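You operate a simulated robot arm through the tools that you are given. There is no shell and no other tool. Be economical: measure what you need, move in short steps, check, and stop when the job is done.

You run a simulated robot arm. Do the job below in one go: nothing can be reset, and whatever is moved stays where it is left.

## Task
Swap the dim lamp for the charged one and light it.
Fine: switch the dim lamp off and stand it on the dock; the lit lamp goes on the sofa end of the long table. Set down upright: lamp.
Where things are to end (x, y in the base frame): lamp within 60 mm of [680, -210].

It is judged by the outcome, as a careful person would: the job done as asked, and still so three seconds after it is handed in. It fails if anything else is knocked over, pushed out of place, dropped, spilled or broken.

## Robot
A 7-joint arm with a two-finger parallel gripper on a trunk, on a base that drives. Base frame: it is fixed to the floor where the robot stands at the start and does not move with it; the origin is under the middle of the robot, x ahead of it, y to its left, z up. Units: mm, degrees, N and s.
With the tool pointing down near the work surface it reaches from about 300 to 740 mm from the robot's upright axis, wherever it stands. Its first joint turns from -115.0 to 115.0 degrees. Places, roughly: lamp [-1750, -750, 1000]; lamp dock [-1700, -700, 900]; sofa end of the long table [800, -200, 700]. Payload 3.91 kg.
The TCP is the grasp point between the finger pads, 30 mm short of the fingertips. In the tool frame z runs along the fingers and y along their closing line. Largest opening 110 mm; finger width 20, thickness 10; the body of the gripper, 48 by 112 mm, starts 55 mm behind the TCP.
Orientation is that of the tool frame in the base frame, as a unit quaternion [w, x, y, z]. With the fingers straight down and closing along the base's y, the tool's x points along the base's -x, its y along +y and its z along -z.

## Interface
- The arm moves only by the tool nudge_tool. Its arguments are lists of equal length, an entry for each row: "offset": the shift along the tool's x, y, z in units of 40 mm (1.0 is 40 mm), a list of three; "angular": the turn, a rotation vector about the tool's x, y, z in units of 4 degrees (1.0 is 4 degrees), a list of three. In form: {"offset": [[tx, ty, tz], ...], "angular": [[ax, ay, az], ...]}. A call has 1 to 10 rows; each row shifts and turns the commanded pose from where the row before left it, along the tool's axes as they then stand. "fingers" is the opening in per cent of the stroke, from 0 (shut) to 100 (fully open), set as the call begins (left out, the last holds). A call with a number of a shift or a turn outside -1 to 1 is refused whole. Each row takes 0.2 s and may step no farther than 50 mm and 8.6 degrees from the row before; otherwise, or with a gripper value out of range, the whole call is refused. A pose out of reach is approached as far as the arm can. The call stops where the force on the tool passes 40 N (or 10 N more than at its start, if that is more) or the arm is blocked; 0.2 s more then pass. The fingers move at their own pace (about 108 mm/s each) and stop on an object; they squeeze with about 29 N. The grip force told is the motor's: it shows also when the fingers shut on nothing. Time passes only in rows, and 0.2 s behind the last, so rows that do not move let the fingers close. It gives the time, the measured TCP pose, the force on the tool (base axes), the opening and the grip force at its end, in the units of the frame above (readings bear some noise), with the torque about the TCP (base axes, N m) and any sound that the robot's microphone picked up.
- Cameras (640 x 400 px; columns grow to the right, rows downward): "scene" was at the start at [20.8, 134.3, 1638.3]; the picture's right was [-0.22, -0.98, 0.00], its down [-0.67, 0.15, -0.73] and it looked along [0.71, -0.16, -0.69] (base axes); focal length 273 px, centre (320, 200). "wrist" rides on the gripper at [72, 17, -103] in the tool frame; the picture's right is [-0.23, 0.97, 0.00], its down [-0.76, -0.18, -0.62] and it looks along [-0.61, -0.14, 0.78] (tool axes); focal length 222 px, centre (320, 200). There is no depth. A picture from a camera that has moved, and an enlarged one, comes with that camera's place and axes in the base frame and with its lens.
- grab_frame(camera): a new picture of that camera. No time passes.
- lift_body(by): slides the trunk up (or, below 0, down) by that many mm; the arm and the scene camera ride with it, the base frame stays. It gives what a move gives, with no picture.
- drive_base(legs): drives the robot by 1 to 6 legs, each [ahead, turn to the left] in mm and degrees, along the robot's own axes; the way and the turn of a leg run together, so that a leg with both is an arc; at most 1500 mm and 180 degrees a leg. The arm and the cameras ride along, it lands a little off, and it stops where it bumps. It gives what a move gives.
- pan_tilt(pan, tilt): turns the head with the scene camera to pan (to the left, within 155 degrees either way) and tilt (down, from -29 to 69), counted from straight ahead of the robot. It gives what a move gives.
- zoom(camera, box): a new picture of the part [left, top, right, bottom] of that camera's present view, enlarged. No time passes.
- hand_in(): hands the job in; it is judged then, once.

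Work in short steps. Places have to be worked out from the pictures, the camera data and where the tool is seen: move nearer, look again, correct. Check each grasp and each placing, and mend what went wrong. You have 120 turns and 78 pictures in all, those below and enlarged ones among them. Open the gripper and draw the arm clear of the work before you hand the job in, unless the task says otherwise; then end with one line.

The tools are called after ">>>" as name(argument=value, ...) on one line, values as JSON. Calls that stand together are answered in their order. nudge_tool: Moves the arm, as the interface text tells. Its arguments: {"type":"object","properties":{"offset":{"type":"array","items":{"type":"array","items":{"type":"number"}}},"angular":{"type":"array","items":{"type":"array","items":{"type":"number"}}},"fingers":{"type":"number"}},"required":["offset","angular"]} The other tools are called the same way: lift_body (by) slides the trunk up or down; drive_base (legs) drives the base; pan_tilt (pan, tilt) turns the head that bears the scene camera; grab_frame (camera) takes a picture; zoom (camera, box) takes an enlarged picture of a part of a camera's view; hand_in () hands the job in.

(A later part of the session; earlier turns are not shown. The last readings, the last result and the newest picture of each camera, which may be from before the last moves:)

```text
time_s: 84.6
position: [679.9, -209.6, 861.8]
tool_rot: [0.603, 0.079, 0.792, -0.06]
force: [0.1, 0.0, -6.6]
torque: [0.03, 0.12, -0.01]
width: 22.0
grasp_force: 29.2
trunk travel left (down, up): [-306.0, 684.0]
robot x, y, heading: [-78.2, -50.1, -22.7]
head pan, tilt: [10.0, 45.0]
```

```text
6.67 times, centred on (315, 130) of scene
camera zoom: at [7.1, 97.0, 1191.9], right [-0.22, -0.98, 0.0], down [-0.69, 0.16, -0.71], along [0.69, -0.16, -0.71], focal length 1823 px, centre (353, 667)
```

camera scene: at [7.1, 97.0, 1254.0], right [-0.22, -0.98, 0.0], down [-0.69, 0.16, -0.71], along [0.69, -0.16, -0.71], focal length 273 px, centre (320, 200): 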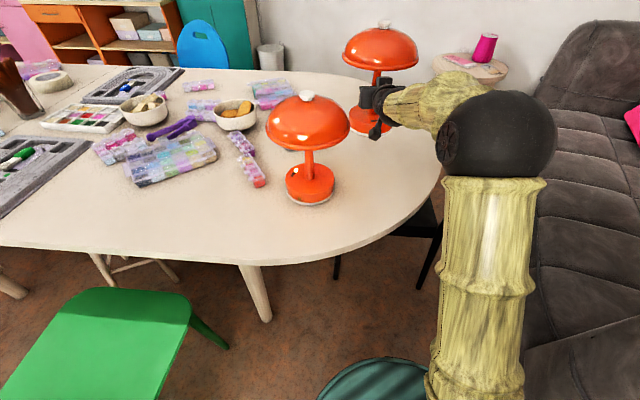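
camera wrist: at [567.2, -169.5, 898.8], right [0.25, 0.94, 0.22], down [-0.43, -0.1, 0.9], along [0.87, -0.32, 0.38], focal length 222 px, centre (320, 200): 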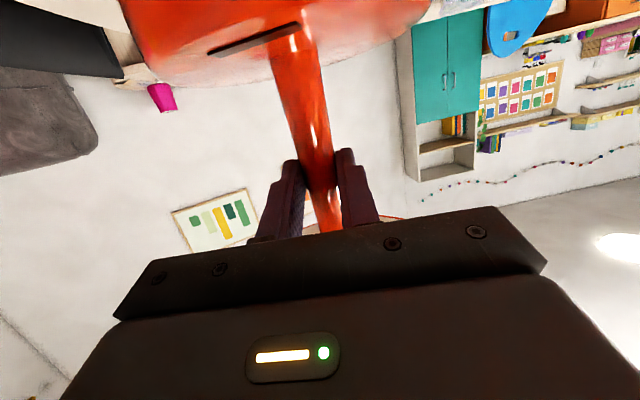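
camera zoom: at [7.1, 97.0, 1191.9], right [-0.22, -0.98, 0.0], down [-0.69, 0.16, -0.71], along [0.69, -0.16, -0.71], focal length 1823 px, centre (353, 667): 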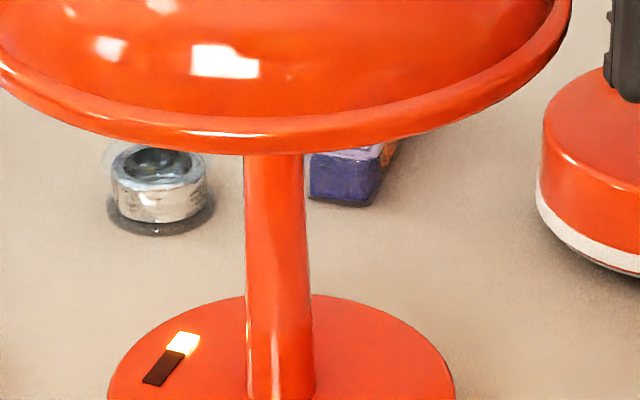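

Still slightly above the table; the dim lamp's slot shows a glowing segment. Continue down in small steps.

>>> nudge_tool(offset=[[0.05, 0, 0.013], [0.05, 0, 0.013]], angular=[[0, 0, 0], [0, 0, 0]])

>>> nudge_tool(offset=[[0.05, 0, 0.013], [0.05, 0, 0.013]], angular=[[0, 0, 0], [0, 0, 0]])

```text
time_s: 85.2
position: [679.7, -209.3, 858.1]
tool_rot: [0.603, 0.079, 0.791, -0.06]
force: [-0.2, -0.6, -6.9]
torque: [0.05, 0.12, 0.0]
width: 22.1
grasp_force: 29.4
trunk travel left (down, up): [-306.0, 684.0]
robot x, y, heading: [-77.8, -49.1, -22.7]
head pan, tilt: [10.0, 45.0]
```

```text
time_s: 85.8
position: [679.2, -209.6, 852.8]
tool_rot: [0.603, 0.078, 0.791, -0.059]
force: [0.6, 0.1, -7.4]
torque: [0.03, 0.11, -0.01]
width: 22.2
grasp_force: 29.3
trunk travel left (down, up): [-306.0, 684.0]
robot x, y, heading: [-78.1, -52.4, -23.0]
head pan, tilt: [10.0, 45.0]
```

No contact yet at 852.8; continue and check the gap.

>>> nudge_tool(offset=[[0.05, 0, 0.013], [0.05, 0, 0.013]], angular=[[0, 0, 0], [0, 0, 0]])

>>> zoom(camera="scene", box=[320, 80, 420, 150])

```text
time_s: 86.4
position: [679.0, -209.2, 854.3]
tool_rot: [0.606, 0.079, 0.79, -0.06]
force: [-1.2, 0.6, 2.0]
torque: [-0.09, -0.5, 0.03]
width: 22.1
grasp_force: 29.6
trunk travel left (down, up): [-306.0, 684.0]
robot x, y, heading: [-76.7, -48.6, -22.7]
head pan, tilt: [10.0, 45.0]
```

```text
5.71 times, centred on (370, 115) of scene
camera zoom: at [6.0, 97.3, 1192.1], right [-0.22, -0.98, 0.0], down [-0.69, 0.16, -0.71], along [0.69, -0.16, -0.71], focal length 1562 px, centre (34, 686)
```

zoom: 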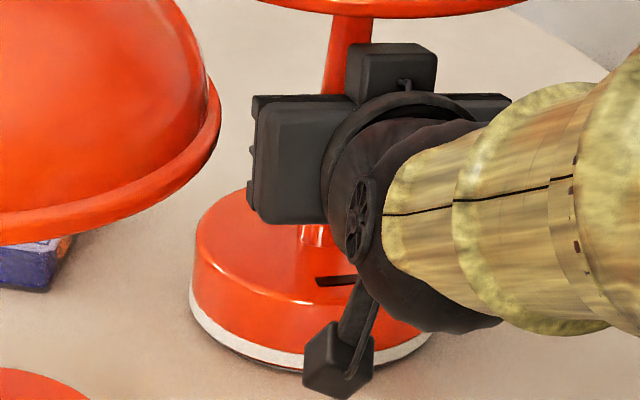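

Contact (force +9 N). Lamp stands on the table; open the fingers.

>>> nudge_tool(offset=[[0, 0, 0], [0, 0, 0], [0, 0, 0], [0, 0, 0]], angular=[[0, 0, 0], [0, 0, 0], [0, 0, 0], [0, 0, 0]], fingers=100)

>>> grab_frame(camera="wrist")

```text
time_s: 87.4
position: [679.9, -209.7, 850.7]
tool_rot: [0.603, 0.079, 0.791, -0.059]
force: [-1.0, -0.3, -0.3]
torque: [0.01, -0.01, 0.02]
width: 110.0
grasp_force: 0.1
trunk travel left (down, up): [-306.0, 684.0]
robot x, y, heading: [-78.5, -48.1, -22.9]
head pan, tilt: [10.0, 45.0]
```

```text
40 pictures are left
camera wrist: at [566.6, -169.3, 808.8], right [0.25, 0.94, 0.22], down [-0.43, -0.1, 0.9], along [0.87, -0.32, 0.38], focal length 222 px, centre (320, 200)
```

wrist: 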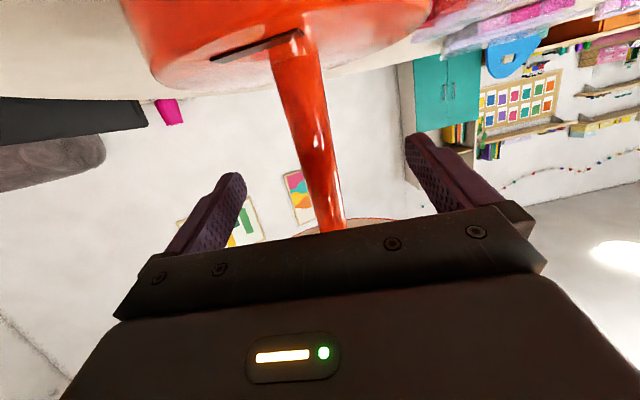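

Released and standing free. Retract horizontally 190 mm and look at the lamp.

>>> nudge_tool(offset=[[0.25, 0, -0.95], [0.25, 0, -0.95], [0.25, 0, -0.95], [0.25, 0, -0.95], [0.25, 0, -0.95]], angular=[[0, 0, 0], [0, 0, 0], [0, 0, 0], [0, 0, 0], [0, 0, 0]])

>>> zoom(camera="scene", box=[240, 0, 460, 160])

>>> grab_frame(camera="wrist")

```text
time_s: 88.6
position: [486.6, -171.9, 852.8]
tool_rot: [0.604, 0.079, 0.791, -0.059]
force: [0.0, 0.8, 0.2]
torque: [0.0, -0.01, -0.01]
width: 110.3
grasp_force: 0.0
trunk travel left (down, up): [-306.0, 684.0]
robot x, y, heading: [-78.9, -47.9, -22.9]
head pan, tilt: [10.0, 45.0]
```

```text
2.50 times, centred on (350, 80) of scene
camera zoom: at [6.6, 97.1, 1192.0], right [-0.22, -0.98, 0.0], down [-0.69, 0.16, -0.71], along [0.69, -0.16, -0.71], focal length 684 px, centre (245, 500)
```

zoom: 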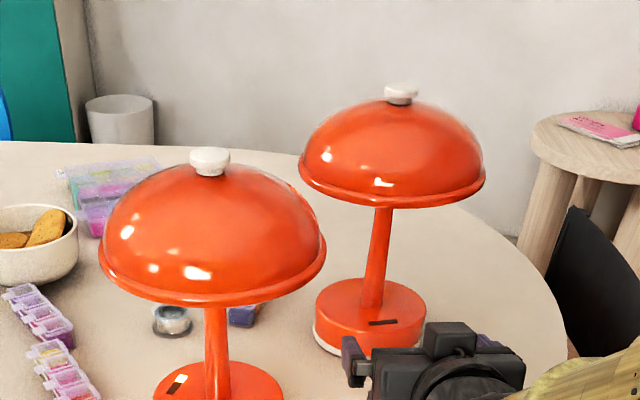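

```text
38 pictures are left
camera wrist: at [373.6, -131.4, 811.2], right [0.25, 0.94, 0.22], down [-0.43, -0.1, 0.9], along [0.87, -0.32, 0.38], focal length 222 px, centre (320, 200)
```

wrist: 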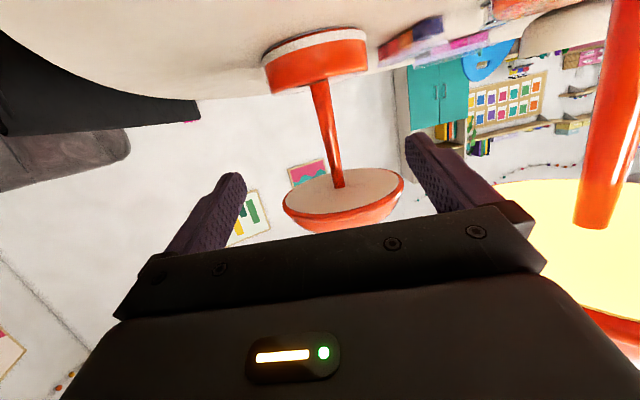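

The dim lamp's underside glows yellow (on, with a mostly dark charge gauge); the charged lamp is off. The white knob on top appears to be the push switch. I raise the arm, turn the tool to point down, and prepare to press the charged lamp's knob.

>>> lift_body(by=420)

>>> nudge_tool(offset=[[0, 0, 0], [0, 0, 0], [0, 0, 0], [0, 0, 0], [0, 0, 0], [0, 0, 0], [0, 0, 0], [0, 0, 0], [0, 0, 0], [0, 0, 0]], angular=[[0, 1, 0], [0, 1, 0], [0, 1, 0], [0, 1, 0], [0, 1, 0], [0, 1, 0], [0, 1, 0], [0, 1, 0], [0, 1, 0], [0, 1, 0]], fingers=0)

>>> nudge_tool(offset=[[0, 0, 0], [0, 0, 0], [0, 0, 0], [0, 0, 0], [0, 0, 0], [0, 0, 0], [0, 0, 0], [0, 0, 0], [0, 0, 0]], angular=[[0, 1, 0], [0, 1, 0], [0, 1, 0], [0, 1, 0], [0, 1, 0], [0, 1, 0], [0, 1, 0], [0, 1, 0], [0, 0.7, 0]])

>>> drive_base(legs=[[70, 0]])

>>> grab_frame(camera="scene")

>>> grab_frame(camera="wrist")

```text
refused: 420 is not a number from -400 to 400
```

```text
time_s: 90.8
position: [486.5, -171.7, 851.3]
tool_rot: [0.296, 0.094, 0.95, -0.029]
force: [1.0, -0.4, 0.2]
torque: [-0.01, -0.03, -0.03]
width: 0.0
grasp_force: 28.8
trunk travel left (down, up): [-306.0, 684.0]
robot x, y, heading: [-79.3, -50.1, -22.8]
head pan, tilt: [10.0, 45.0]
```

```text
time_s: 92.8
position: [486.5, -171.8, 852.3]
tool_rot: [-0.001, 0.099, 0.995, 0.0]
force: [0.1, 1.1, 0.6]
torque: [-0.01, 0.01, -0.01]
width: 0.1
grasp_force: 29.1
trunk travel left (down, up): [-306.0, 684.0]
robot x, y, heading: [-76.9, -48.7, -22.9]
head pan, tilt: [10.0, 45.0]
```

```text
time_s: 93.8
position: [551.4, -197.9, 851.5]
tool_rot: [-0.001, 0.098, 0.995, 0.0]
force: [0.1, -0.1, 0.1]
torque: [0.0, -0.01, -0.03]
width: 0.3
grasp_force: 28.5
trunk travel left (down, up): [-306.0, 684.0]
robot x, y, heading: [-12.3, -75.3, -22.8]
head pan, tilt: [10.0, 45.0]
```

```text
37 pictures are left
camera scene: at [70.9, 70.1, 1192.0], right [-0.22, -0.98, 0.0], down [-0.69, 0.16, -0.71], along [0.69, -0.16, -0.71], focal length 273 px, centre (320, 200)
```

scene: 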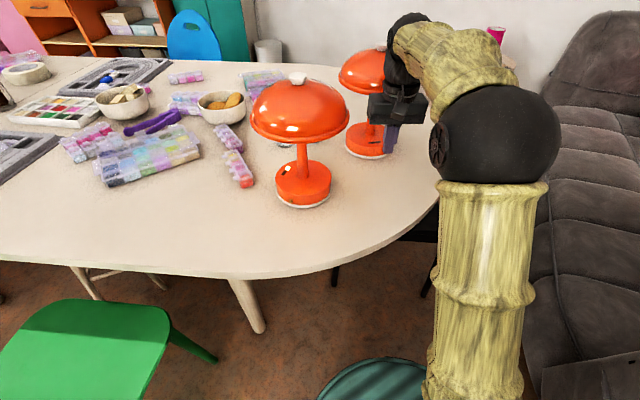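

```text
36 pictures are left
camera wrist: at [484.1, -166.5, 956.8], right [0.41, 0.91, 0.0], down [0.71, -0.32, 0.62], along [0.57, -0.26, -0.78], focal length 222 px, centre (320, 200)
```

wrist: 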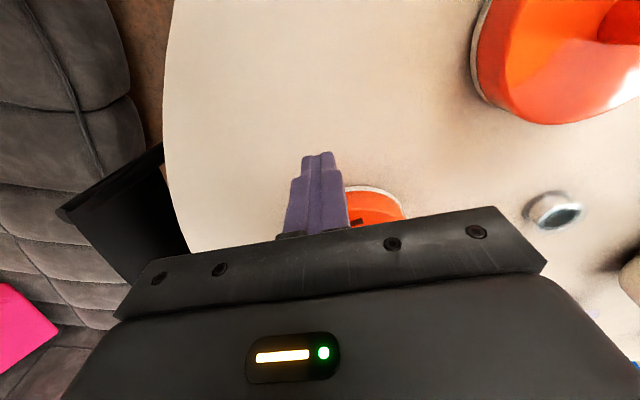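

The lift was refused (limit 400), yet the later moves went without contact. I back the tool away 60 mm, then raise 330 mm.

>>> nudge_tool(offset=[[0.75, 0, 0], [0.75, 0, 0]], angular=[[0, 0, 0], [0, 0, 0]])

>>> lift_body(by=330)

>>> grab_frame(camera="scene")

>>> grab_frame(camera="wrist")

```text
time_s: 94.4
position: [492.5, -186.9, 853.6]
tool_rot: [0.0, 0.099, 0.995, 0.001]
force: [-0.3, 0.7, -0.8]
torque: [0.0, 0.04, -0.03]
width: 0.0
grasp_force: 29.3
trunk travel left (down, up): [-306.0, 684.0]
robot x, y, heading: [-12.3, -73.5, -22.7]
head pan, tilt: [10.0, 45.0]
```

```text
time_s: 97.7
position: [492.6, -185.8, 1183.0]
tool_rot: [-0.002, 0.098, 0.995, 0.0]
force: [-0.3, -0.3, -0.4]
torque: [0.0, 0.01, 0.01]
width: 0.1
grasp_force: 28.6
trunk travel left (down, up): [-636.0, 354.0]
robot x, y, heading: [-10.1, -78.2, -22.7]
head pan, tilt: [10.0, 45.0]
```

```text
35 pictures are left
camera scene: at [71.0, 70.1, 1521.9], right [-0.22, -0.98, 0.0], down [-0.69, 0.16, -0.71], along [0.69, -0.16, -0.71], focal length 273 px, centre (320, 200)
```

scene: 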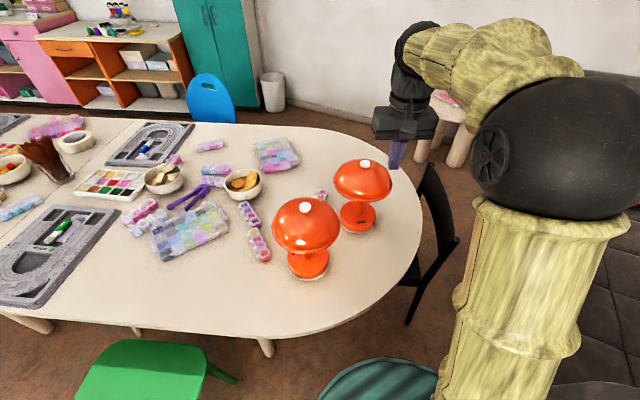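

```text
34 pictures are left
camera wrist: at [425.6, -155.3, 1287.6], right [0.41, 0.91, 0.0], down [0.71, -0.32, 0.62], along [0.57, -0.26, -0.78], focal length 222 px, centre (320, 200)
```

wrist: 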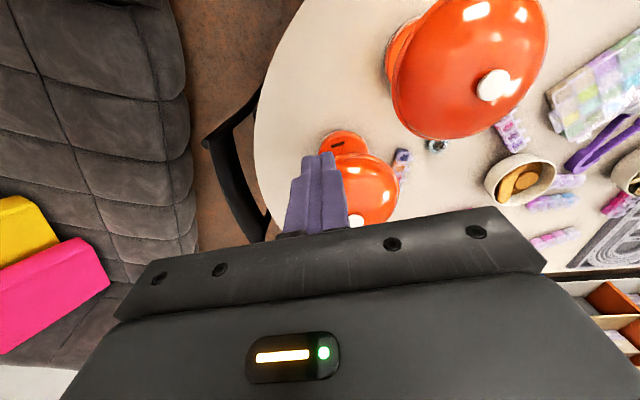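

Knobs triangulated: dim (556,0,≈1007), charged (695,-213,≈1007). Move the closed fingers above the charged lamp's knob.

>>> nudge_tool(offset=[[-0.85, 0.056, 0], [-0.85, 0.056, 0], [-0.85, 0.056, 0], [-0.85, 0.056, 0], [-0.85, 0.056, 0], [-0.85, 0.056, 0]], angular=[[0, 0, 0], [0, 0, 0], [0, 0, 0], [0, 0, 0], [0, 0, 0], [0, 0, 0]])

>>> lift_body(by=-110)

>>> zoom(camera="scene", box=[300, 60, 460, 200])

>>> grab_frame(camera="wrist")

```text
time_s: 99.1
position: [657.5, -208.0, 1172.1]
tool_rot: [-0.003, 0.098, 0.995, 0.001]
force: [0.5, -0.9, -0.1]
torque: [-0.01, 0.04, 0.01]
width: 0.1
grasp_force: 29.1
out of reach, approached as far as the arm can: row 5, 6
trunk travel left (down, up): [-636.0, 354.0]
robot x, y, heading: [-10.6, -73.8, -22.8]
head pan, tilt: [10.0, 45.0]
```

```text
time_s: 100.5
position: [656.5, -208.3, 1064.8]
tool_rot: [-0.001, 0.098, 0.995, 0.0]
force: [-0.2, 1.0, 0.3]
torque: [-0.01, -0.01, -0.01]
width: 0.0
grasp_force: 28.8
trunk travel left (down, up): [-526.0, 464.0]
robot x, y, heading: [-14.7, -75.4, -22.7]
head pan, tilt: [10.0, 45.0]
```

```text
2.86 times, centred on (380, 130) of scene
camera zoom: at [70.8, 70.1, 1412.0], right [-0.22, -0.98, 0.0], down [-0.69, 0.16, -0.71], along [0.69, -0.16, -0.71], focal length 781 px, centre (149, 400)
```

zoom: 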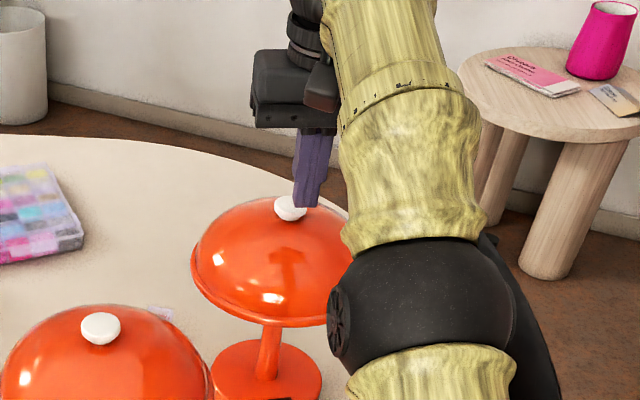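

```text
32 pictures are left
camera wrist: at [588.6, -176.3, 1168.7], right [0.41, 0.91, 0.0], down [0.71, -0.32, 0.62], along [0.57, -0.26, -0.78], focal length 222 px, centre (320, 200)
```

wrist: 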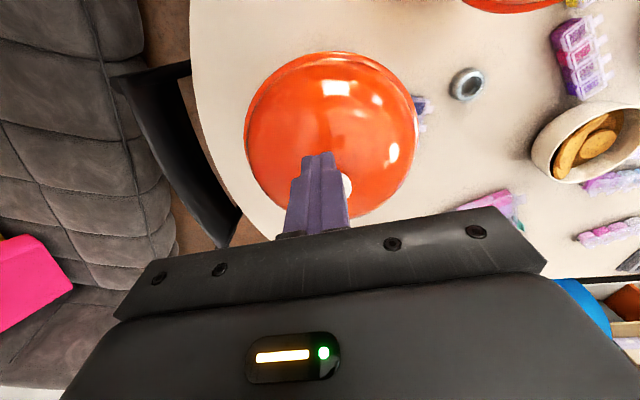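

Arm is at its reach limit 40 mm short. Raise a bit, drive 45 mm ahead, and re-check.

>>> lift_body(by=40)

>>> drive_base(legs=[[50, 0]])

```text
time_s: 101.3
position: [656.4, -207.2, 1103.4]
tool_rot: [-0.001, 0.099, 0.995, 0.0]
force: [0.0, 0.3, -0.3]
torque: [-0.02, 0.0, 0.01]
width: 0.2
grasp_force: 28.6
trunk travel left (down, up): [-566.0, 424.0]
robot x, y, heading: [-12.3, -75.0, -23.2]
head pan, tilt: [10.0, 45.0]
```

```text
time_s: 102.2
position: [702.3, -227.2, 1103.3]
tool_rot: [-0.002, 0.099, 0.995, 0.001]
force: [0.4, -1.1, 0.3]
torque: [0.02, 0.01, 0.0]
width: 0.0
grasp_force: 28.9
trunk travel left (down, up): [-566.0, 424.0]
robot x, y, heading: [32.4, -93.1, -22.9]
head pan, tilt: [10.0, 45.0]
```

Correct to (695,-209) and lower to just above the knob, then verify.

>>> nudge_tool(offset=[[0.26, 0.41, 0]], angular=[[0, 0, 0]])

>>> lift_body(by=-40)

>>> zoom(camera="scene", box=[300, 60, 420, 180])

>>> grab_frame(camera="wrist")

```text
time_s: 102.6
position: [694.3, -208.6, 1104.0]
tool_rot: [-0.001, 0.099, 0.995, 0.0]
force: [-0.4, -0.1, -0.4]
torque: [-0.01, 0.01, 0.02]
width: 0.0
grasp_force: 29.2
trunk travel left (down, up): [-566.0, 424.0]
robot x, y, heading: [31.5, -92.8, -23.0]
head pan, tilt: [10.0, 45.0]
```

```text
time_s: 103.5
position: [694.7, -208.1, 1064.0]
tool_rot: [0.0, 0.099, 0.995, 0.0]
force: [0.0, -0.1, -0.5]
torque: [0.03, -0.02, 0.01]
width: 0.0
grasp_force: 29.6
trunk travel left (down, up): [-526.0, 464.0]
robot x, y, heading: [34.7, -96.4, -22.8]
head pan, tilt: [10.0, 45.0]
```

```text
3.33 times, centred on (360, 120) of scene
camera zoom: at [116.7, 50.8, 1411.9], right [-0.22, -0.98, 0.0], down [-0.69, 0.16, -0.71], along [0.69, -0.16, -0.71], focal length 911 px, centre (187, 467)
```

zoom: 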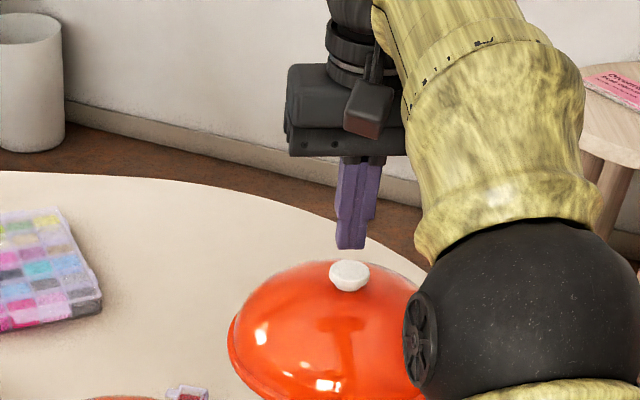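

```text
30 pictures are left
camera wrist: at [627.6, -177.3, 1168.8], right [0.41, 0.91, 0.0], down [0.71, -0.32, 0.62], along [0.57, -0.26, -0.78], focal length 222 px, centre (320, 200)
```

wrist: 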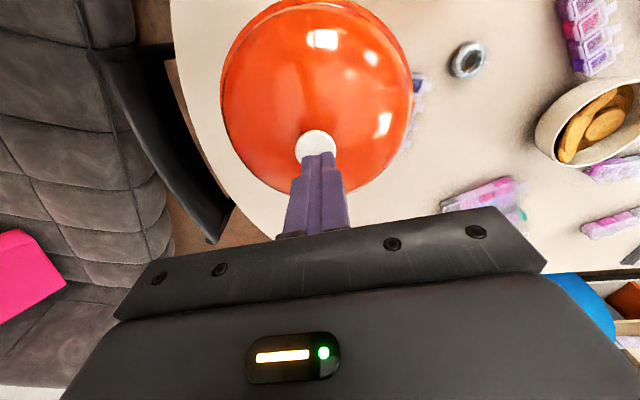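

Tip is over the knob within ~5 mm. Press down in small steps.

>>> nudge_tool(offset=[[0, 0, 0.15], [0, 0, 0.15], [0, 0, 0.1]], angular=[[0, 0, 0], [0, 0, 0], [0, 0, 0]])

>>> nudge_tool(offset=[[0, 0, 0.06], [0, 0, 0.06], [0, 0, 0.06]], angular=[[0, 0, 0], [0, 0, 0], [0, 0, 0]])

```text
time_s: 104.3
position: [695.9, -208.5, 1048.9]
tool_rot: [0.0, 0.098, 0.995, 0.0]
force: [-0.3, 0.8, 1.0]
torque: [-0.01, 0.02, 0.0]
width: 0.3
grasp_force: 28.7
trunk travel left (down, up): [-526.0, 464.0]
robot x, y, heading: [38.0, -93.1, -22.6]
head pan, tilt: [10.0, 45.0]
```

```text
time_s: 105.1
position: [694.7, -209.1, 1041.1]
tool_rot: [-0.001, 0.098, 0.995, -0.001]
force: [-0.5, 0.7, 0.7]
torque: [0.01, 0.05, 0.01]
width: 0.1
grasp_force: 28.9
trunk travel left (down, up): [-526.0, 464.0]
robot x, y, heading: [34.6, -98.1, -22.8]
head pan, tilt: [10.0, 45.0]
```

No contact yet at 1041; continue gently.

>>> nudge_tool(offset=[[0, 0, 0.06], [0, 0, 0.06]], angular=[[0, 0, 0], [0, 0, 0]])

>>> nudge_tool(offset=[[0, 0, 0.06], [0, 0, 0.06]], angular=[[0, 0, 0], [0, 0, 0]])

```text
time_s: 105.7
position: [694.7, -208.8, 1037.2]
tool_rot: [-0.002, 0.098, 0.995, 0.001]
force: [1.3, 0.9, 3.2]
torque: [0.03, -0.01, 0.01]
width: 0.0
grasp_force: 29.2
trunk travel left (down, up): [-526.0, 464.0]
robot x, y, heading: [35.5, -95.5, -22.9]
head pan, tilt: [10.0, 45.0]
heard: click
```

```text
time_s: 106.3
position: [694.1, -208.2, 1033.6]
tool_rot: [0.001, 0.099, 0.995, 0.001]
force: [5.6, -0.9, 15.7]
torque: [0.02, -0.18, 0.01]
width: 0.0
grasp_force: 28.7
trunk travel left (down, up): [-526.0, 464.0]
robot x, y, heading: [34.8, -94.1, -22.8]
head pan, tilt: [10.0, 45.0]
```

A click was heard at 1037. Raise off the knob and check whether the lamp is lit.

>>> nudge_tool(offset=[[0, 0, -0.2], [0, 0, -0.8], [0, 0, -0.8]], angular=[[0, 0, 0], [0, 0, 0], [0, 0, 0]])

>>> grab_frame(camera="scene")

>>> grab_frame(camera="wrist")

```text
time_s: 107.1
position: [693.4, -208.9, 1083.0]
tool_rot: [-0.002, 0.1, 0.995, 0.001]
force: [-2.1, 0.3, 0.1]
torque: [-0.03, -0.07, 0.0]
width: 0.1
grasp_force: 28.9
out of reach, approached as far as the arm can: row 3
trunk travel left (down, up): [-526.0, 464.0]
robot x, y, heading: [31.8, -93.9, -22.8]
head pan, tilt: [10.0, 45.0]
```

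```text
29 pictures are left
camera scene: at [116.0, 50.9, 1412.0], right [-0.22, -0.98, 0.0], down [-0.69, 0.16, -0.71], along [0.69, -0.16, -0.71], focal length 273 px, centre (320, 200)
```

scene: 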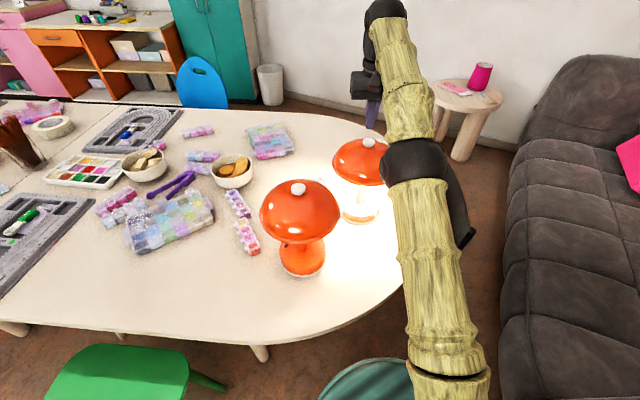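

```text
28 pictures are left
camera wrist: at [626.6, -177.1, 1186.9], right [0.41, 0.91, 0.0], down [0.71, -0.32, 0.62], along [0.57, -0.26, -0.78], focal length 222 px, centre (320, 200)
```

wrist: 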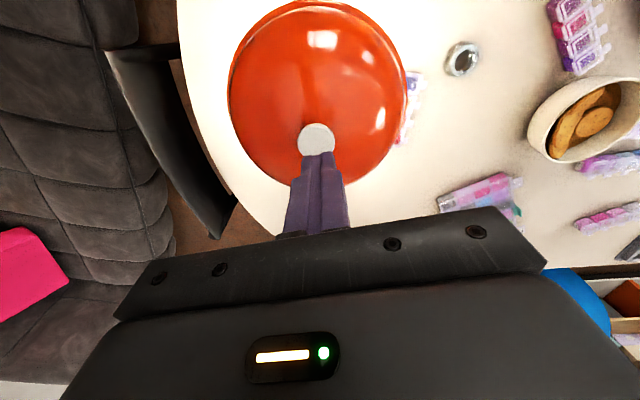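

The charged lamp now shines brightly. Next press the dim lamp's knob at ≈(553,0): raise 100 mm, move over, and check.

>>> lift_body(by=120)

>>> nudge_tool(offset=[[0.743, 0.738, 0], [0.743, 0.738, 0], [0.743, 0.738, 0], [0.743, 0.738, 0], [0.743, 0.738, 0], [0.743, 0.738, 0]], angular=[[0, 0, 0], [0, 0, 0], [0, 0, 0], [0, 0, 0], [0, 0, 0], [0, 0, 0]])

>>> lift_body(by=-110)

>>> grab_frame(camera="wrist")

>>> grab_frame(camera="scene")

```text
time_s: 108.6
position: [695.6, -208.3, 1201.6]
tool_rot: [-0.001, 0.099, 0.995, 0.001]
force: [-0.1, 0.0, 0.3]
torque: [0.0, -0.02, 0.02]
width: 0.2
grasp_force: 29.0
trunk travel left (down, up): [-646.0, 344.0]
robot x, y, heading: [32.9, -93.9, -22.7]
head pan, tilt: [10.0, 45.0]
```

```text
time_s: 110.0
position: [553.7, 0.4, 1201.7]
tool_rot: [-0.001, 0.099, 0.995, 0.0]
force: [-0.6, 1.0, 0.5]
torque: [-0.01, -0.01, -0.02]
width: 0.3
grasp_force: 28.8
trunk travel left (down, up): [-646.0, 344.0]
robot x, y, heading: [34.2, -94.9, -22.5]
head pan, tilt: [10.0, 45.0]
```

```text
time_s: 111.4
position: [554.3, -0.4, 1092.0]
tool_rot: [-0.001, 0.098, 0.995, 0.0]
force: [-0.3, 0.0, -0.8]
torque: [0.0, 0.0, -0.01]
width: 0.0
grasp_force: 28.7
trunk travel left (down, up): [-536.0, 454.0]
robot x, y, heading: [34.0, -95.2, -22.6]
head pan, tilt: [10.0, 45.0]
```

```text
27 pictures are left
camera wrist: at [487.8, 31.0, 1196.4], right [0.41, 0.91, 0.0], down [0.71, -0.32, 0.62], along [0.57, -0.26, -0.78], focal length 222 px, centre (320, 200)
```

wrist: 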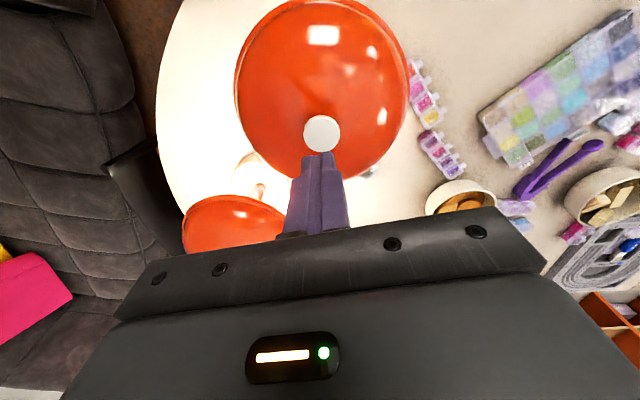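

```text
26 pictures are left
camera scene: at [116.7, 50.8, 1422.0], right [-0.22, -0.98, 0.0], down [-0.69, 0.16, -0.71], along [0.69, -0.16, -0.71], focal length 273 px, centre (320, 200)
```

scene: 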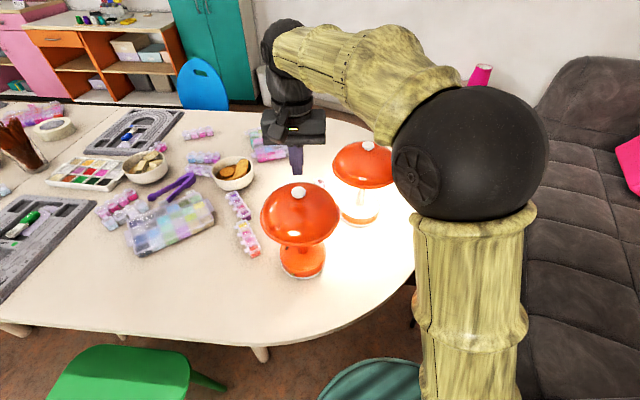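

Over the dim lamp's knob (≈(555,0)). Descend and press gently until a click.

>>> nudge_tool(offset=[[0, 0, 0.5], [0, 0, 0.5], [0, 0, 0.2]], angular=[[0, 0, 0], [0, 0, 0], [0, 0, 0]])

>>> nudge_tool(offset=[[0, 0, 0.06], [0, 0, 0.06]], angular=[[0, 0, 0], [0, 0, 0]])

```text
time_s: 112.2
position: [555.5, -2.4, 1043.9]
tool_rot: [-0.001, 0.099, 0.995, 0.001]
force: [0.4, -0.5, -0.4]
torque: [-0.01, -0.01, -0.01]
width: 0.0
grasp_force: 29.1
trunk travel left (down, up): [-536.0, 454.0]
robot x, y, heading: [34.2, -90.9, -22.7]
head pan, tilt: [10.0, 45.0]
```

```text
time_s: 112.8
position: [554.6, -0.6, 1040.0]
tool_rot: [-0.002, 0.098, 0.995, 0.001]
force: [0.0, 0.7, 1.6]
torque: [-0.01, -0.03, 0.02]
width: 0.1
grasp_force: 29.3
trunk travel left (down, up): [-536.0, 454.0]
robot x, y, heading: [30.5, -95.9, -22.8]
head pan, tilt: [10.0, 45.0]
```

Almost there; one more small press.

>>> nudge_tool(offset=[[0, 0, 0.05], [0, 0, 0.05]], angular=[[0, 0, 0], [0, 0, 0]])

```text
time_s: 113.4
position: [554.6, -0.5, 1035.4]
tool_rot: [0.0, 0.098, 0.995, 0.001]
force: [0.4, -0.6, 6.8]
torque: [-0.05, -0.01, 0.01]
width: 0.1
grasp_force: 29.2
trunk travel left (down, up): [-536.0, 454.0]
robot x, y, heading: [36.6, -95.8, -22.8]
head pan, tilt: [10.0, 45.0]
heard: click
```

Click heard. Raise, back up 200 mm, and check that the dim lamp is off.

>>> nudge_tool(offset=[[0, 0, -0.3], [0, 0, -0.9]], angular=[[0, 0, 0], [0, 0, 0]])

>>> lift_body(by=110)

>>> drive_base(legs=[[-200, 0]])

>>> zoom(camera="scene", box=[220, 80, 440, 260])

```text
time_s: 114.0
position: [555.5, 0.6, 1081.5]
tool_rot: [0.0, 0.099, 0.995, 0.001]
force: [0.5, 0.5, -0.1]
torque: [0.02, -0.02, 0.01]
width: 0.2
grasp_force: 28.7
trunk travel left (down, up): [-536.0, 454.0]
robot x, y, heading: [33.7, -94.6, -23.0]
head pan, tilt: [10.0, 45.0]
```

```text
time_s: 115.4
position: [554.5, -0.5, 1192.1]
tool_rot: [-0.001, 0.098, 0.995, 0.0]
force: [0.1, -0.1, 0.4]
torque: [0.04, 0.0, 0.01]
width: 0.2
grasp_force: 29.1
trunk travel left (down, up): [-646.0, 344.0]
robot x, y, heading: [33.5, -98.1, -22.4]
head pan, tilt: [10.0, 45.0]
```

```text
time_s: 117.0
position: [369.0, 77.7, 1192.9]
tool_rot: [0.0, 0.098, 0.995, -0.001]
force: [-0.9, 0.4, -0.1]
torque: [0.0, -0.01, -0.01]
width: 0.0
grasp_force: 29.1
trunk travel left (down, up): [-646.0, 344.0]
robot x, y, heading: [-152.5, -17.5, -22.5]
head pan, tilt: [10.0, 45.0]
```

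```text
2.22 times, centred on (330, 170) of scene
camera zoom: at [-70.1, 129.2, 1532.0], right [-0.22, -0.98, 0.0], down [-0.69, 0.16, -0.71], along [0.69, -0.16, -0.71], focal length 608 px, centre (298, 267)
```

zoom: 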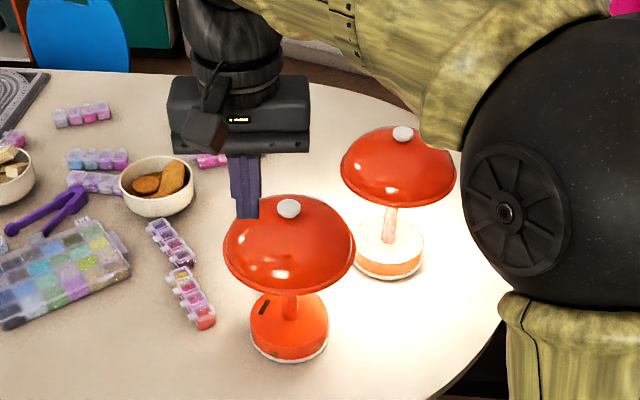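

Dim lamp is off (gauge dark), the charged one is lit. Now level the tool for a stem grasp, in front of the dim lamp.

>>> nudge_tool(offset=[[0, 0, 0], [0, 0, 0], [0, 0, 0], [0, 0, 0], [0, 0, 0], [0, 0, 0], [0, 0, 0], [0, 0, 0], [0, 0, 0], [0, 0, 0]], angular=[[0, -1, 0], [0, -1, 0], [0, -1, 0], [0, -1, 0], [0, -1, 0], [0, -1, 0], [0, -1, 0], [0, -1, 0], [0, -1, 0], [0, -1, 0]], fingers=100)

>>> nudge_tool(offset=[[0, 0, 0], [0, 0, 0], [0, 0, 0], [0, 0, 0], [0, 0, 0], [0, 0, 0], [0, 0, 0], [0, 0, 0], [0, 0, 0]], angular=[[0, -1, 0], [0, -1, 0], [0, -1, 0], [0, -1, 0], [0, -1, 0], [0, -1, 0], [0, -1, 0], [0, -1, 0], [0, -0.75, 0]])

```text
time_s: 119.2
position: [368.0, 78.2, 1192.7]
tool_rot: [0.34, 0.093, 0.935, -0.033]
force: [-0.2, -0.6, -0.4]
torque: [0.0, -0.04, 0.02]
width: 110.0
grasp_force: 0.0
trunk travel left (down, up): [-646.0, 344.0]
robot x, y, heading: [-154.1, -14.5, -22.6]
head pan, tilt: [10.0, 45.0]
```

```text
time_s: 121.2
position: [369.7, 77.8, 1192.6]
tool_rot: [0.605, 0.078, 0.79, -0.059]
force: [-0.3, -0.1, 0.0]
torque: [-0.02, 0.02, 0.03]
width: 110.1
grasp_force: 0.1
trunk travel left (down, up): [-646.0, 344.0]
robot x, y, heading: [-152.5, -20.6, -22.9]
head pan, tilt: [10.0, 45.0]
```

Align laterally with the stem, lower, and look with the wrist camera.

>>> nudge_tool(offset=[[-0.095, -0.51, 0.36], [-0.095, -0.51, 0.36]], angular=[[0, 0, 0], [0, 0, 0]])

>>> lift_body(by=-336)

>>> grab_frame(camera="wrist")

>>> grab_frame(camera="scene")

```text
time_s: 121.8
position: [390.9, 32.7, 1193.1]
tool_rot: [0.605, 0.078, 0.79, -0.059]
force: [0.7, -0.3, -0.6]
torque: [0.0, 0.0, 0.03]
width: 110.1
grasp_force: 0.1
trunk travel left (down, up): [-646.0, 344.0]
robot x, y, heading: [-150.2, -14.7, -22.7]
head pan, tilt: [10.0, 45.0]
```

```text
time_s: 125.1
position: [392.1, 31.5, 856.2]
tool_rot: [0.606, 0.079, 0.79, -0.06]
force: [0.7, -0.3, -0.5]
torque: [0.02, 0.0, -0.04]
width: 110.0
grasp_force: 0.0
trunk travel left (down, up): [-310.0, 680.0]
robot x, y, heading: [-150.8, -15.5, -22.6]
head pan, tilt: [10.0, 45.0]
```

```text
24 pictures are left
camera wrist: at [278.5, 72.3, 813.9], right [0.25, 0.94, 0.22], down [-0.43, -0.1, 0.9], along [0.87, -0.32, 0.38], focal length 222 px, centre (320, 200)
```

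wrist: 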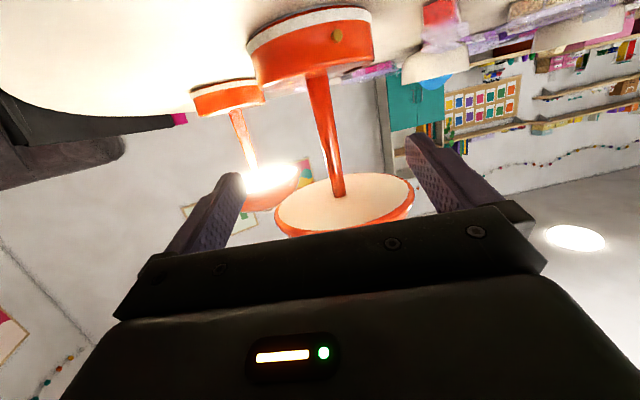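

```text
23 pictures are left
camera scene: at [-69.2, 128.8, 1196.0], right [-0.22, -0.98, 0.0], down [-0.69, 0.16, -0.71], along [0.69, -0.16, -0.71], focal length 273 px, centre (320, 200)
```

scene: 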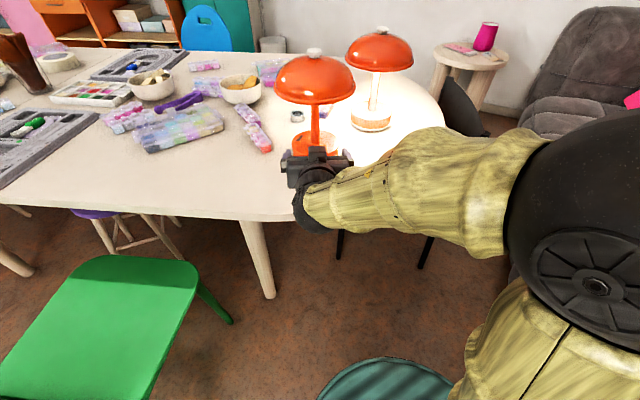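

Stem is centred laterally, ~170 mm ahead. Advance 125 mm and look again.

>>> nudge_tool(offset=[[-0.205, 0, 0.755], [-0.205, 0, 0.755], [-0.205, 0, 0.755], [-0.205, 0, 0.755]], angular=[[0, 0, 0], [0, 0, 0], [0, 0, 0], [0, 0, 0]])

>>> grab_frame(camera="wrist")

```text
time_s: 126.1
position: [514.4, 5.3, 855.5]
tool_rot: [0.605, 0.078, 0.79, -0.059]
force: [0.3, -0.4, 0.4]
torque: [-0.01, -0.02, 0.04]
width: 109.7
grasp_force: 0.0
trunk travel left (down, up): [-310.0, 680.0]
robot x, y, heading: [-152.2, -15.4, -22.6]
head pan, tilt: [10.0, 45.0]
```

```text
22 pictures are left
camera wrist: at [401.2, 46.5, 814.3], right [0.25, 0.94, 0.22], down [-0.43, -0.1, 0.9], along [0.87, -0.32, 0.38], focal length 222 px, centre (320, 200)
```

wrist: 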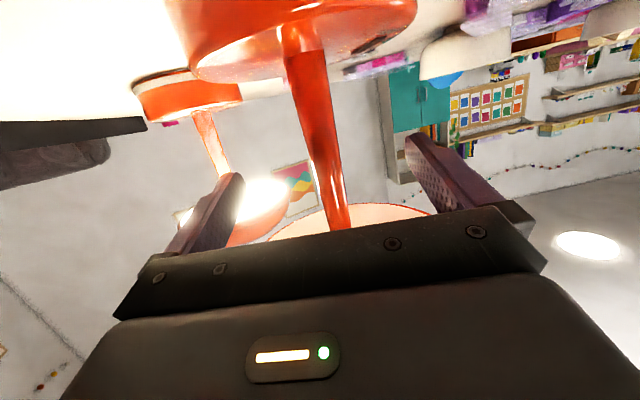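

Still well centred; advance a last 38 mm and close.

>>> nudge_tool(offset=[[-0.123, 0, 0.46], [-0.123, 0, 0.46], [0, 0, 0]], angular=[[0, 0, 0], [0, 0, 0], [0, 0, 0]])

>>> nudge_tool(offset=[[0, 0, 0], [0, 0, 0], [0, 0, 0], [0, 0, 0]], angular=[[0, 0, 0], [0, 0, 0], [0, 0, 0], [0, 0, 0]], fingers=0)

>>> grab_frame(camera="wrist")

```text
time_s: 126.9
position: [551.5, -1.8, 856.0]
tool_rot: [0.605, 0.079, 0.79, -0.06]
force: [-0.5, 0.2, 0.2]
torque: [0.0, 0.01, -0.01]
width: 110.0
grasp_force: 0.0
trunk travel left (down, up): [-310.0, 680.0]
robot x, y, heading: [-150.2, -16.4, -22.5]
head pan, tilt: [10.0, 45.0]
```

```text
time_s: 127.9
position: [551.8, 0.2, 855.9]
tool_rot: [0.606, 0.078, 0.79, -0.059]
force: [0.0, 2.4, -0.4]
torque: [-0.01, 0.2, -0.01]
width: 22.4
grasp_force: 29.0
trunk travel left (down, up): [-310.0, 680.0]
robot x, y, heading: [-151.4, -16.5, -22.8]
head pan, tilt: [10.0, 45.0]
```

```text
21 pictures are left
camera wrist: at [438.4, 40.3, 813.9], right [0.25, 0.94, 0.22], down [-0.43, -0.1, 0.9], along [0.87, -0.32, 0.38], focal length 222 px, centre (320, 200)
```

wrist: 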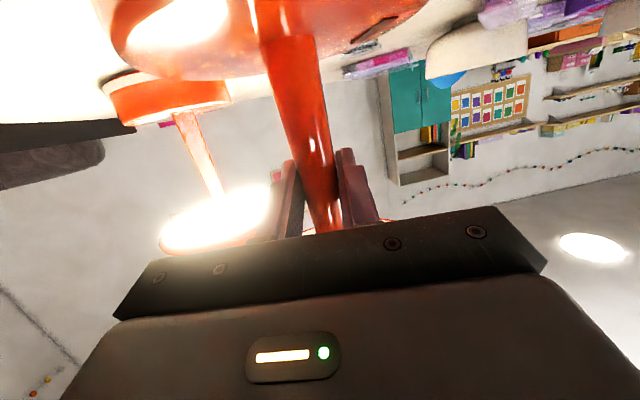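

Gripped (22 mm). Lift a little with the trunk, check, then raise high.

>>> lift_body(by=60)

>>> lift_body(by=330)

>>> grab_frame(camera="scene")

```text
time_s: 128.9
position: [551.4, -1.0, 915.8]
tool_rot: [0.604, 0.079, 0.791, -0.06]
force: [-0.4, 1.1, -7.5]
torque: [0.01, 0.07, 0.01]
width: 22.3
grasp_force: 28.9
trunk travel left (down, up): [-370.0, 620.0]
robot x, y, heading: [-156.1, -14.6, -22.6]
head pan, tilt: [10.0, 45.0]
```

```text
time_s: 132.2
position: [550.7, -0.3, 1245.4]
tool_rot: [0.604, 0.078, 0.791, -0.059]
force: [0.1, 0.5, -7.4]
torque: [0.0, 0.07, 0.01]
width: 22.4
grasp_force: 29.1
trunk travel left (down, up): [-700.0, 290.0]
robot x, y, heading: [-154.5, -19.1, -22.6]
head pan, tilt: [10.0, 45.0]
```

```text
20 pictures are left
camera scene: at [-68.0, 128.8, 1585.8], right [-0.22, -0.98, 0.0], down [-0.69, 0.16, -0.71], along [0.69, -0.16, -0.71], focal length 273 px, centre (320, 200)
```

scene: 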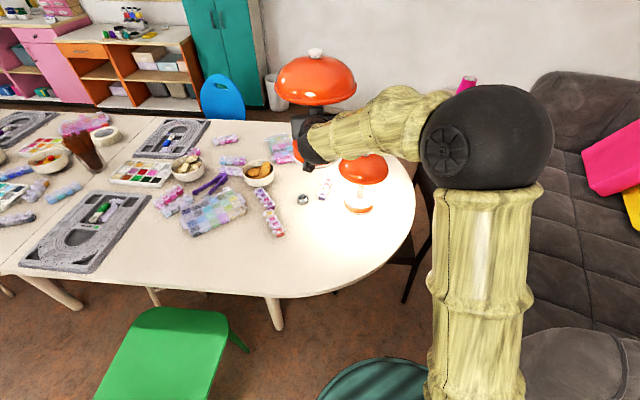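

Lamp held (7.5 N), charged lamp undisturbed and lit. Draw the arm in and centre it, keeping height, then straighten the tool.

>>> nudge_tool(offset=[[0.128, -0.814, -0.476], [0.128, -0.814, -0.476], [0.128, -0.814, -0.476], [0.128, -0.814, -0.476], [0.128, -0.814, -0.476], [0.128, -0.814, -0.476], [0.128, -0.814, -0.476], [0.128, -0.814, -0.476]], angular=[[0, 0, 0], [0, 0, 0], [0, 0, 0], [0, 0, 0], [0, 0, 0], [0, 0, 0], [0, 0, 0], [0, 0, 0]])

>>> nudge_tool(offset=[[0, 0, 0], [0, 0, 0], [0, 0, 0], [0, 0, 0]], angular=[[0.675, 0, 0.18], [0.675, 0, 0.18], [0.675, 0, 0.18], [0.675, 0, 0.18]])

```text
time_s: 133.9
position: [344.3, -227.9, 1245.1]
tool_rot: [0.606, 0.079, 0.79, -0.059]
force: [0.0, -0.5, -7.5]
torque: [-0.03, 0.05, 0.04]
width: 22.2
grasp_force: 29.1
trunk travel left (down, up): [-700.0, 290.0]
robot x, y, heading: [-152.1, -17.2, -22.8]
head pan, tilt: [10.0, 45.0]
```

```text
time_s: 134.9
position: [345.6, -226.0, 1245.1]
tool_rot: [0.596, 0.156, 0.779, -0.119]
force: [-0.2, -0.5, -7.3]
torque: [0.01, 0.05, -0.03]
width: 22.5
grasp_force: 29.1
trunk travel left (down, up): [-700.0, 290.0]
robot x, y, heading: [-153.0, -17.6, -22.9]
head pan, tilt: [10.0, 45.0]
```

Arm is straight ahead, lamp upright. Now drive back towards (-1400,-250) and turn to face the dock.

>>> drive_base(legs=[[0, 33.4], [-1268, 0]])

>>> drive_base(legs=[[0, -128]])

>>> pan_tilt(pan=0, tilt=45)

>>> grab_frame(camera="scene")

```text
time_s: 142.9
position: [-864.3, -149.6, 1244.7]
tool_rot: [0.605, -0.078, 0.79, 0.06]
force: [-0.3, 0.5, -7.8]
torque: [0.02, 0.06, -0.05]
width: 22.2
grasp_force: 29.0
trunk travel left (down, up): [-700.0, 290.0]
robot x, y, heading: [-1394.1, -251.0, 11.2]
head pan, tilt: [10.0, 45.0]
```

```text
time_s: 148.6
position: [-1634.0, -739.6, 1244.8]
tool_rot: [0.321, 0.674, 0.421, -0.515]
force: [-0.3, 0.0, -6.6]
torque: [0.04, -0.01, 0.02]
width: 22.3
grasp_force: 29.2
trunk travel left (down, up): [-700.0, 290.0]
robot x, y, heading: [-1396.1, -253.3, -116.0]
head pan, tilt: [10.0, 45.0]
```

```text
time_s: 149.3
position: [-1632.7, -739.1, 1245.0]
tool_rot: [0.323, 0.673, 0.421, -0.515]
force: [-0.1, 0.6, -7.8]
torque: [0.03, 0.01, 0.04]
width: 22.3
grasp_force: 28.7
trunk travel left (down, up): [-700.0, 290.0]
robot x, y, heading: [-1396.2, -255.2, -116.4]
head pan, tilt: [0.0, 45.0]
```

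```text
19 pictures are left
camera scene: at [-1267.8, -342.3, 1586.0], right [-0.9, 0.44, 0.0], down [0.31, 0.64, -0.71], along [-0.31, -0.63, -0.71], focal length 273 px, centre (320, 200)
```

scene: 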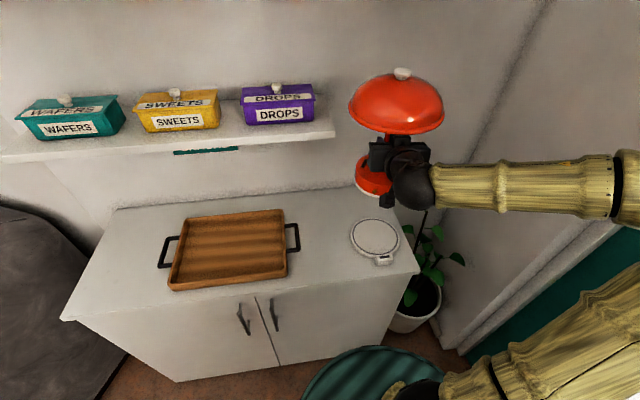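

All clear. Zoom on the dock to locate its centre precisely.

>>> zoom(camera="scene", box=[335, 180, 425, 280])

```text
4.00 times, centred on (380, 230) of scene
camera zoom: at [-1267.8, -342.3, 1586.0], right [-0.9, 0.44, 0.0], down [0.31, 0.64, -0.71], along [-0.31, -0.63, -0.71], focal length 1094 px, centre (80, 80)
```

zoom: 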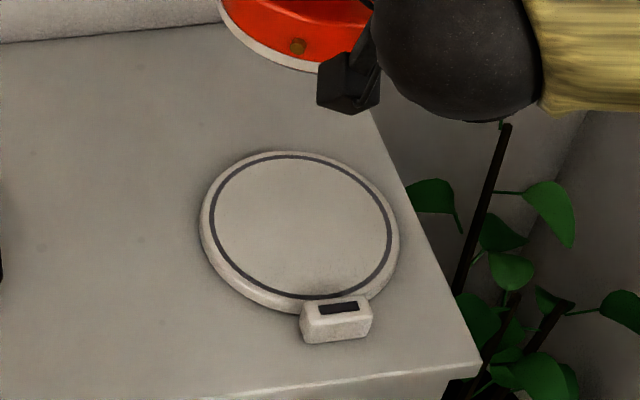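

Dock centre ≈(-1671,-751), top z≈864; lamp axis is about at the TCP. Shift (F 24, lateral −29), then lower to ~60 mm above and check.

>>> nudge_tool(offset=[[-0.08, -0.367, 0.294], [-0.08, -0.367, 0.294], [0, 0, 0]], angular=[[0, 0, 0], [0, 0, 0], [0, 0, 0]])

>>> lift_body(by=-220)

>>> zoom(camera="scene", box=[320, 100, 460, 220])

```text
time_s: 150.1
position: [-1671.4, -748.9, 1244.6]
tool_rot: [0.323, 0.673, 0.422, -0.515]
force: [1.4, -0.2, -7.1]
torque: [0.06, -0.03, -0.03]
width: 22.4
grasp_force: 29.0
trunk travel left (down, up): [-700.0, 290.0]
robot x, y, heading: [-1394.5, -253.3, -116.4]
head pan, tilt: [0.0, 45.0]
```

```text
time_s: 152.5
position: [-1669.8, -748.6, 1025.8]
tool_rot: [0.323, 0.673, 0.421, -0.515]
force: [0.2, 0.2, -7.0]
torque: [0.05, -0.02, -0.03]
width: 22.3
grasp_force: 29.0
trunk travel left (down, up): [-480.0, 510.0]
robot x, y, heading: [-1393.9, -254.7, -116.3]
head pan, tilt: [0.0, 45.0]
```

```text
3.33 times, centred on (390, 160) of scene
camera zoom: at [-1267.8, -342.1, 1366.0], right [-0.9, 0.44, 0.0], down [0.31, 0.63, -0.71], along [-0.31, -0.63, -0.71], focal length 911 px, centre (87, 333)
```

zoom: 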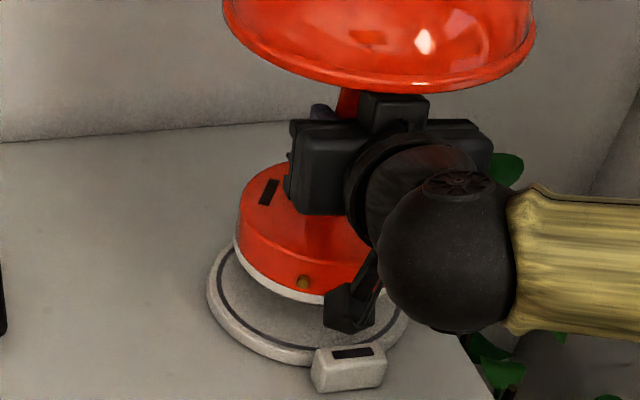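

Alignment with the dock looks good. Lower to just above, then creep.

>>> lift_body(by=-34)

>>> nudge_tool(offset=[[0.1, 0, 0.026], [0.05, 0, 0.013]], angular=[[0, 0, 0], [0, 0, 0]])

>>> nudge_tool(offset=[[0.05, 0, 0.013], [0.05, 0, 0.013]], angular=[[0, 0, 0], [0, 0, 0]])

>>> zoom(camera="scene", box=[320, 100, 460, 220])

```text
time_s: 153.2
position: [-1669.4, -749.4, 990.8]
tool_rot: [0.322, 0.674, 0.42, -0.516]
force: [-0.6, -0.3, -7.9]
torque: [0.03, 0.01, 0.01]
width: 22.1
grasp_force: 28.9
trunk travel left (down, up): [-446.0, 544.0]
robot x, y, heading: [-1392.4, -253.5, -116.1]
head pan, tilt: [0.0, 45.0]
```

```text
time_s: 153.8
position: [-1670.6, -747.7, 988.7]
tool_rot: [0.324, 0.671, 0.421, -0.517]
force: [-4.1, -6.8, 19.8]
torque: [-0.21, 0.07, 0.0]
width: 22.4
grasp_force: 29.2
trunk travel left (down, up): [-446.0, 544.0]
robot x, y, heading: [-1397.0, -253.3, -116.2]
head pan, tilt: [0.0, 45.0]
```

```text
time_s: 154.4
position: [-1669.2, -745.6, 982.2]
tool_rot: [0.323, 0.673, 0.421, -0.516]
force: [-2.2, 0.7, 23.5]
torque: [-0.23, 0.1, 0.0]
width: 22.2
grasp_force: 28.9
trunk travel left (down, up): [-446.0, 544.0]
robot x, y, heading: [-1396.5, -254.7, -116.2]
head pan, tilt: [0.0, 45.0]
```

```text
3.33 times, centred on (390, 160) of scene
camera zoom: at [-1266.7, -339.8, 1332.1], right [-0.9, 0.44, 0.0], down [0.31, 0.63, -0.71], along [-0.31, -0.64, -0.71], focal length 911 px, centre (87, 333)
```

zoom: 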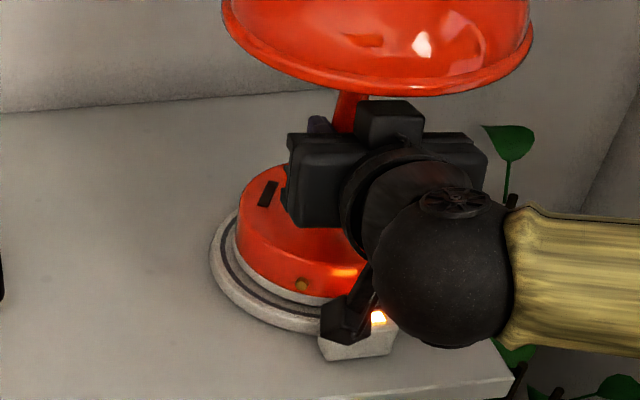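

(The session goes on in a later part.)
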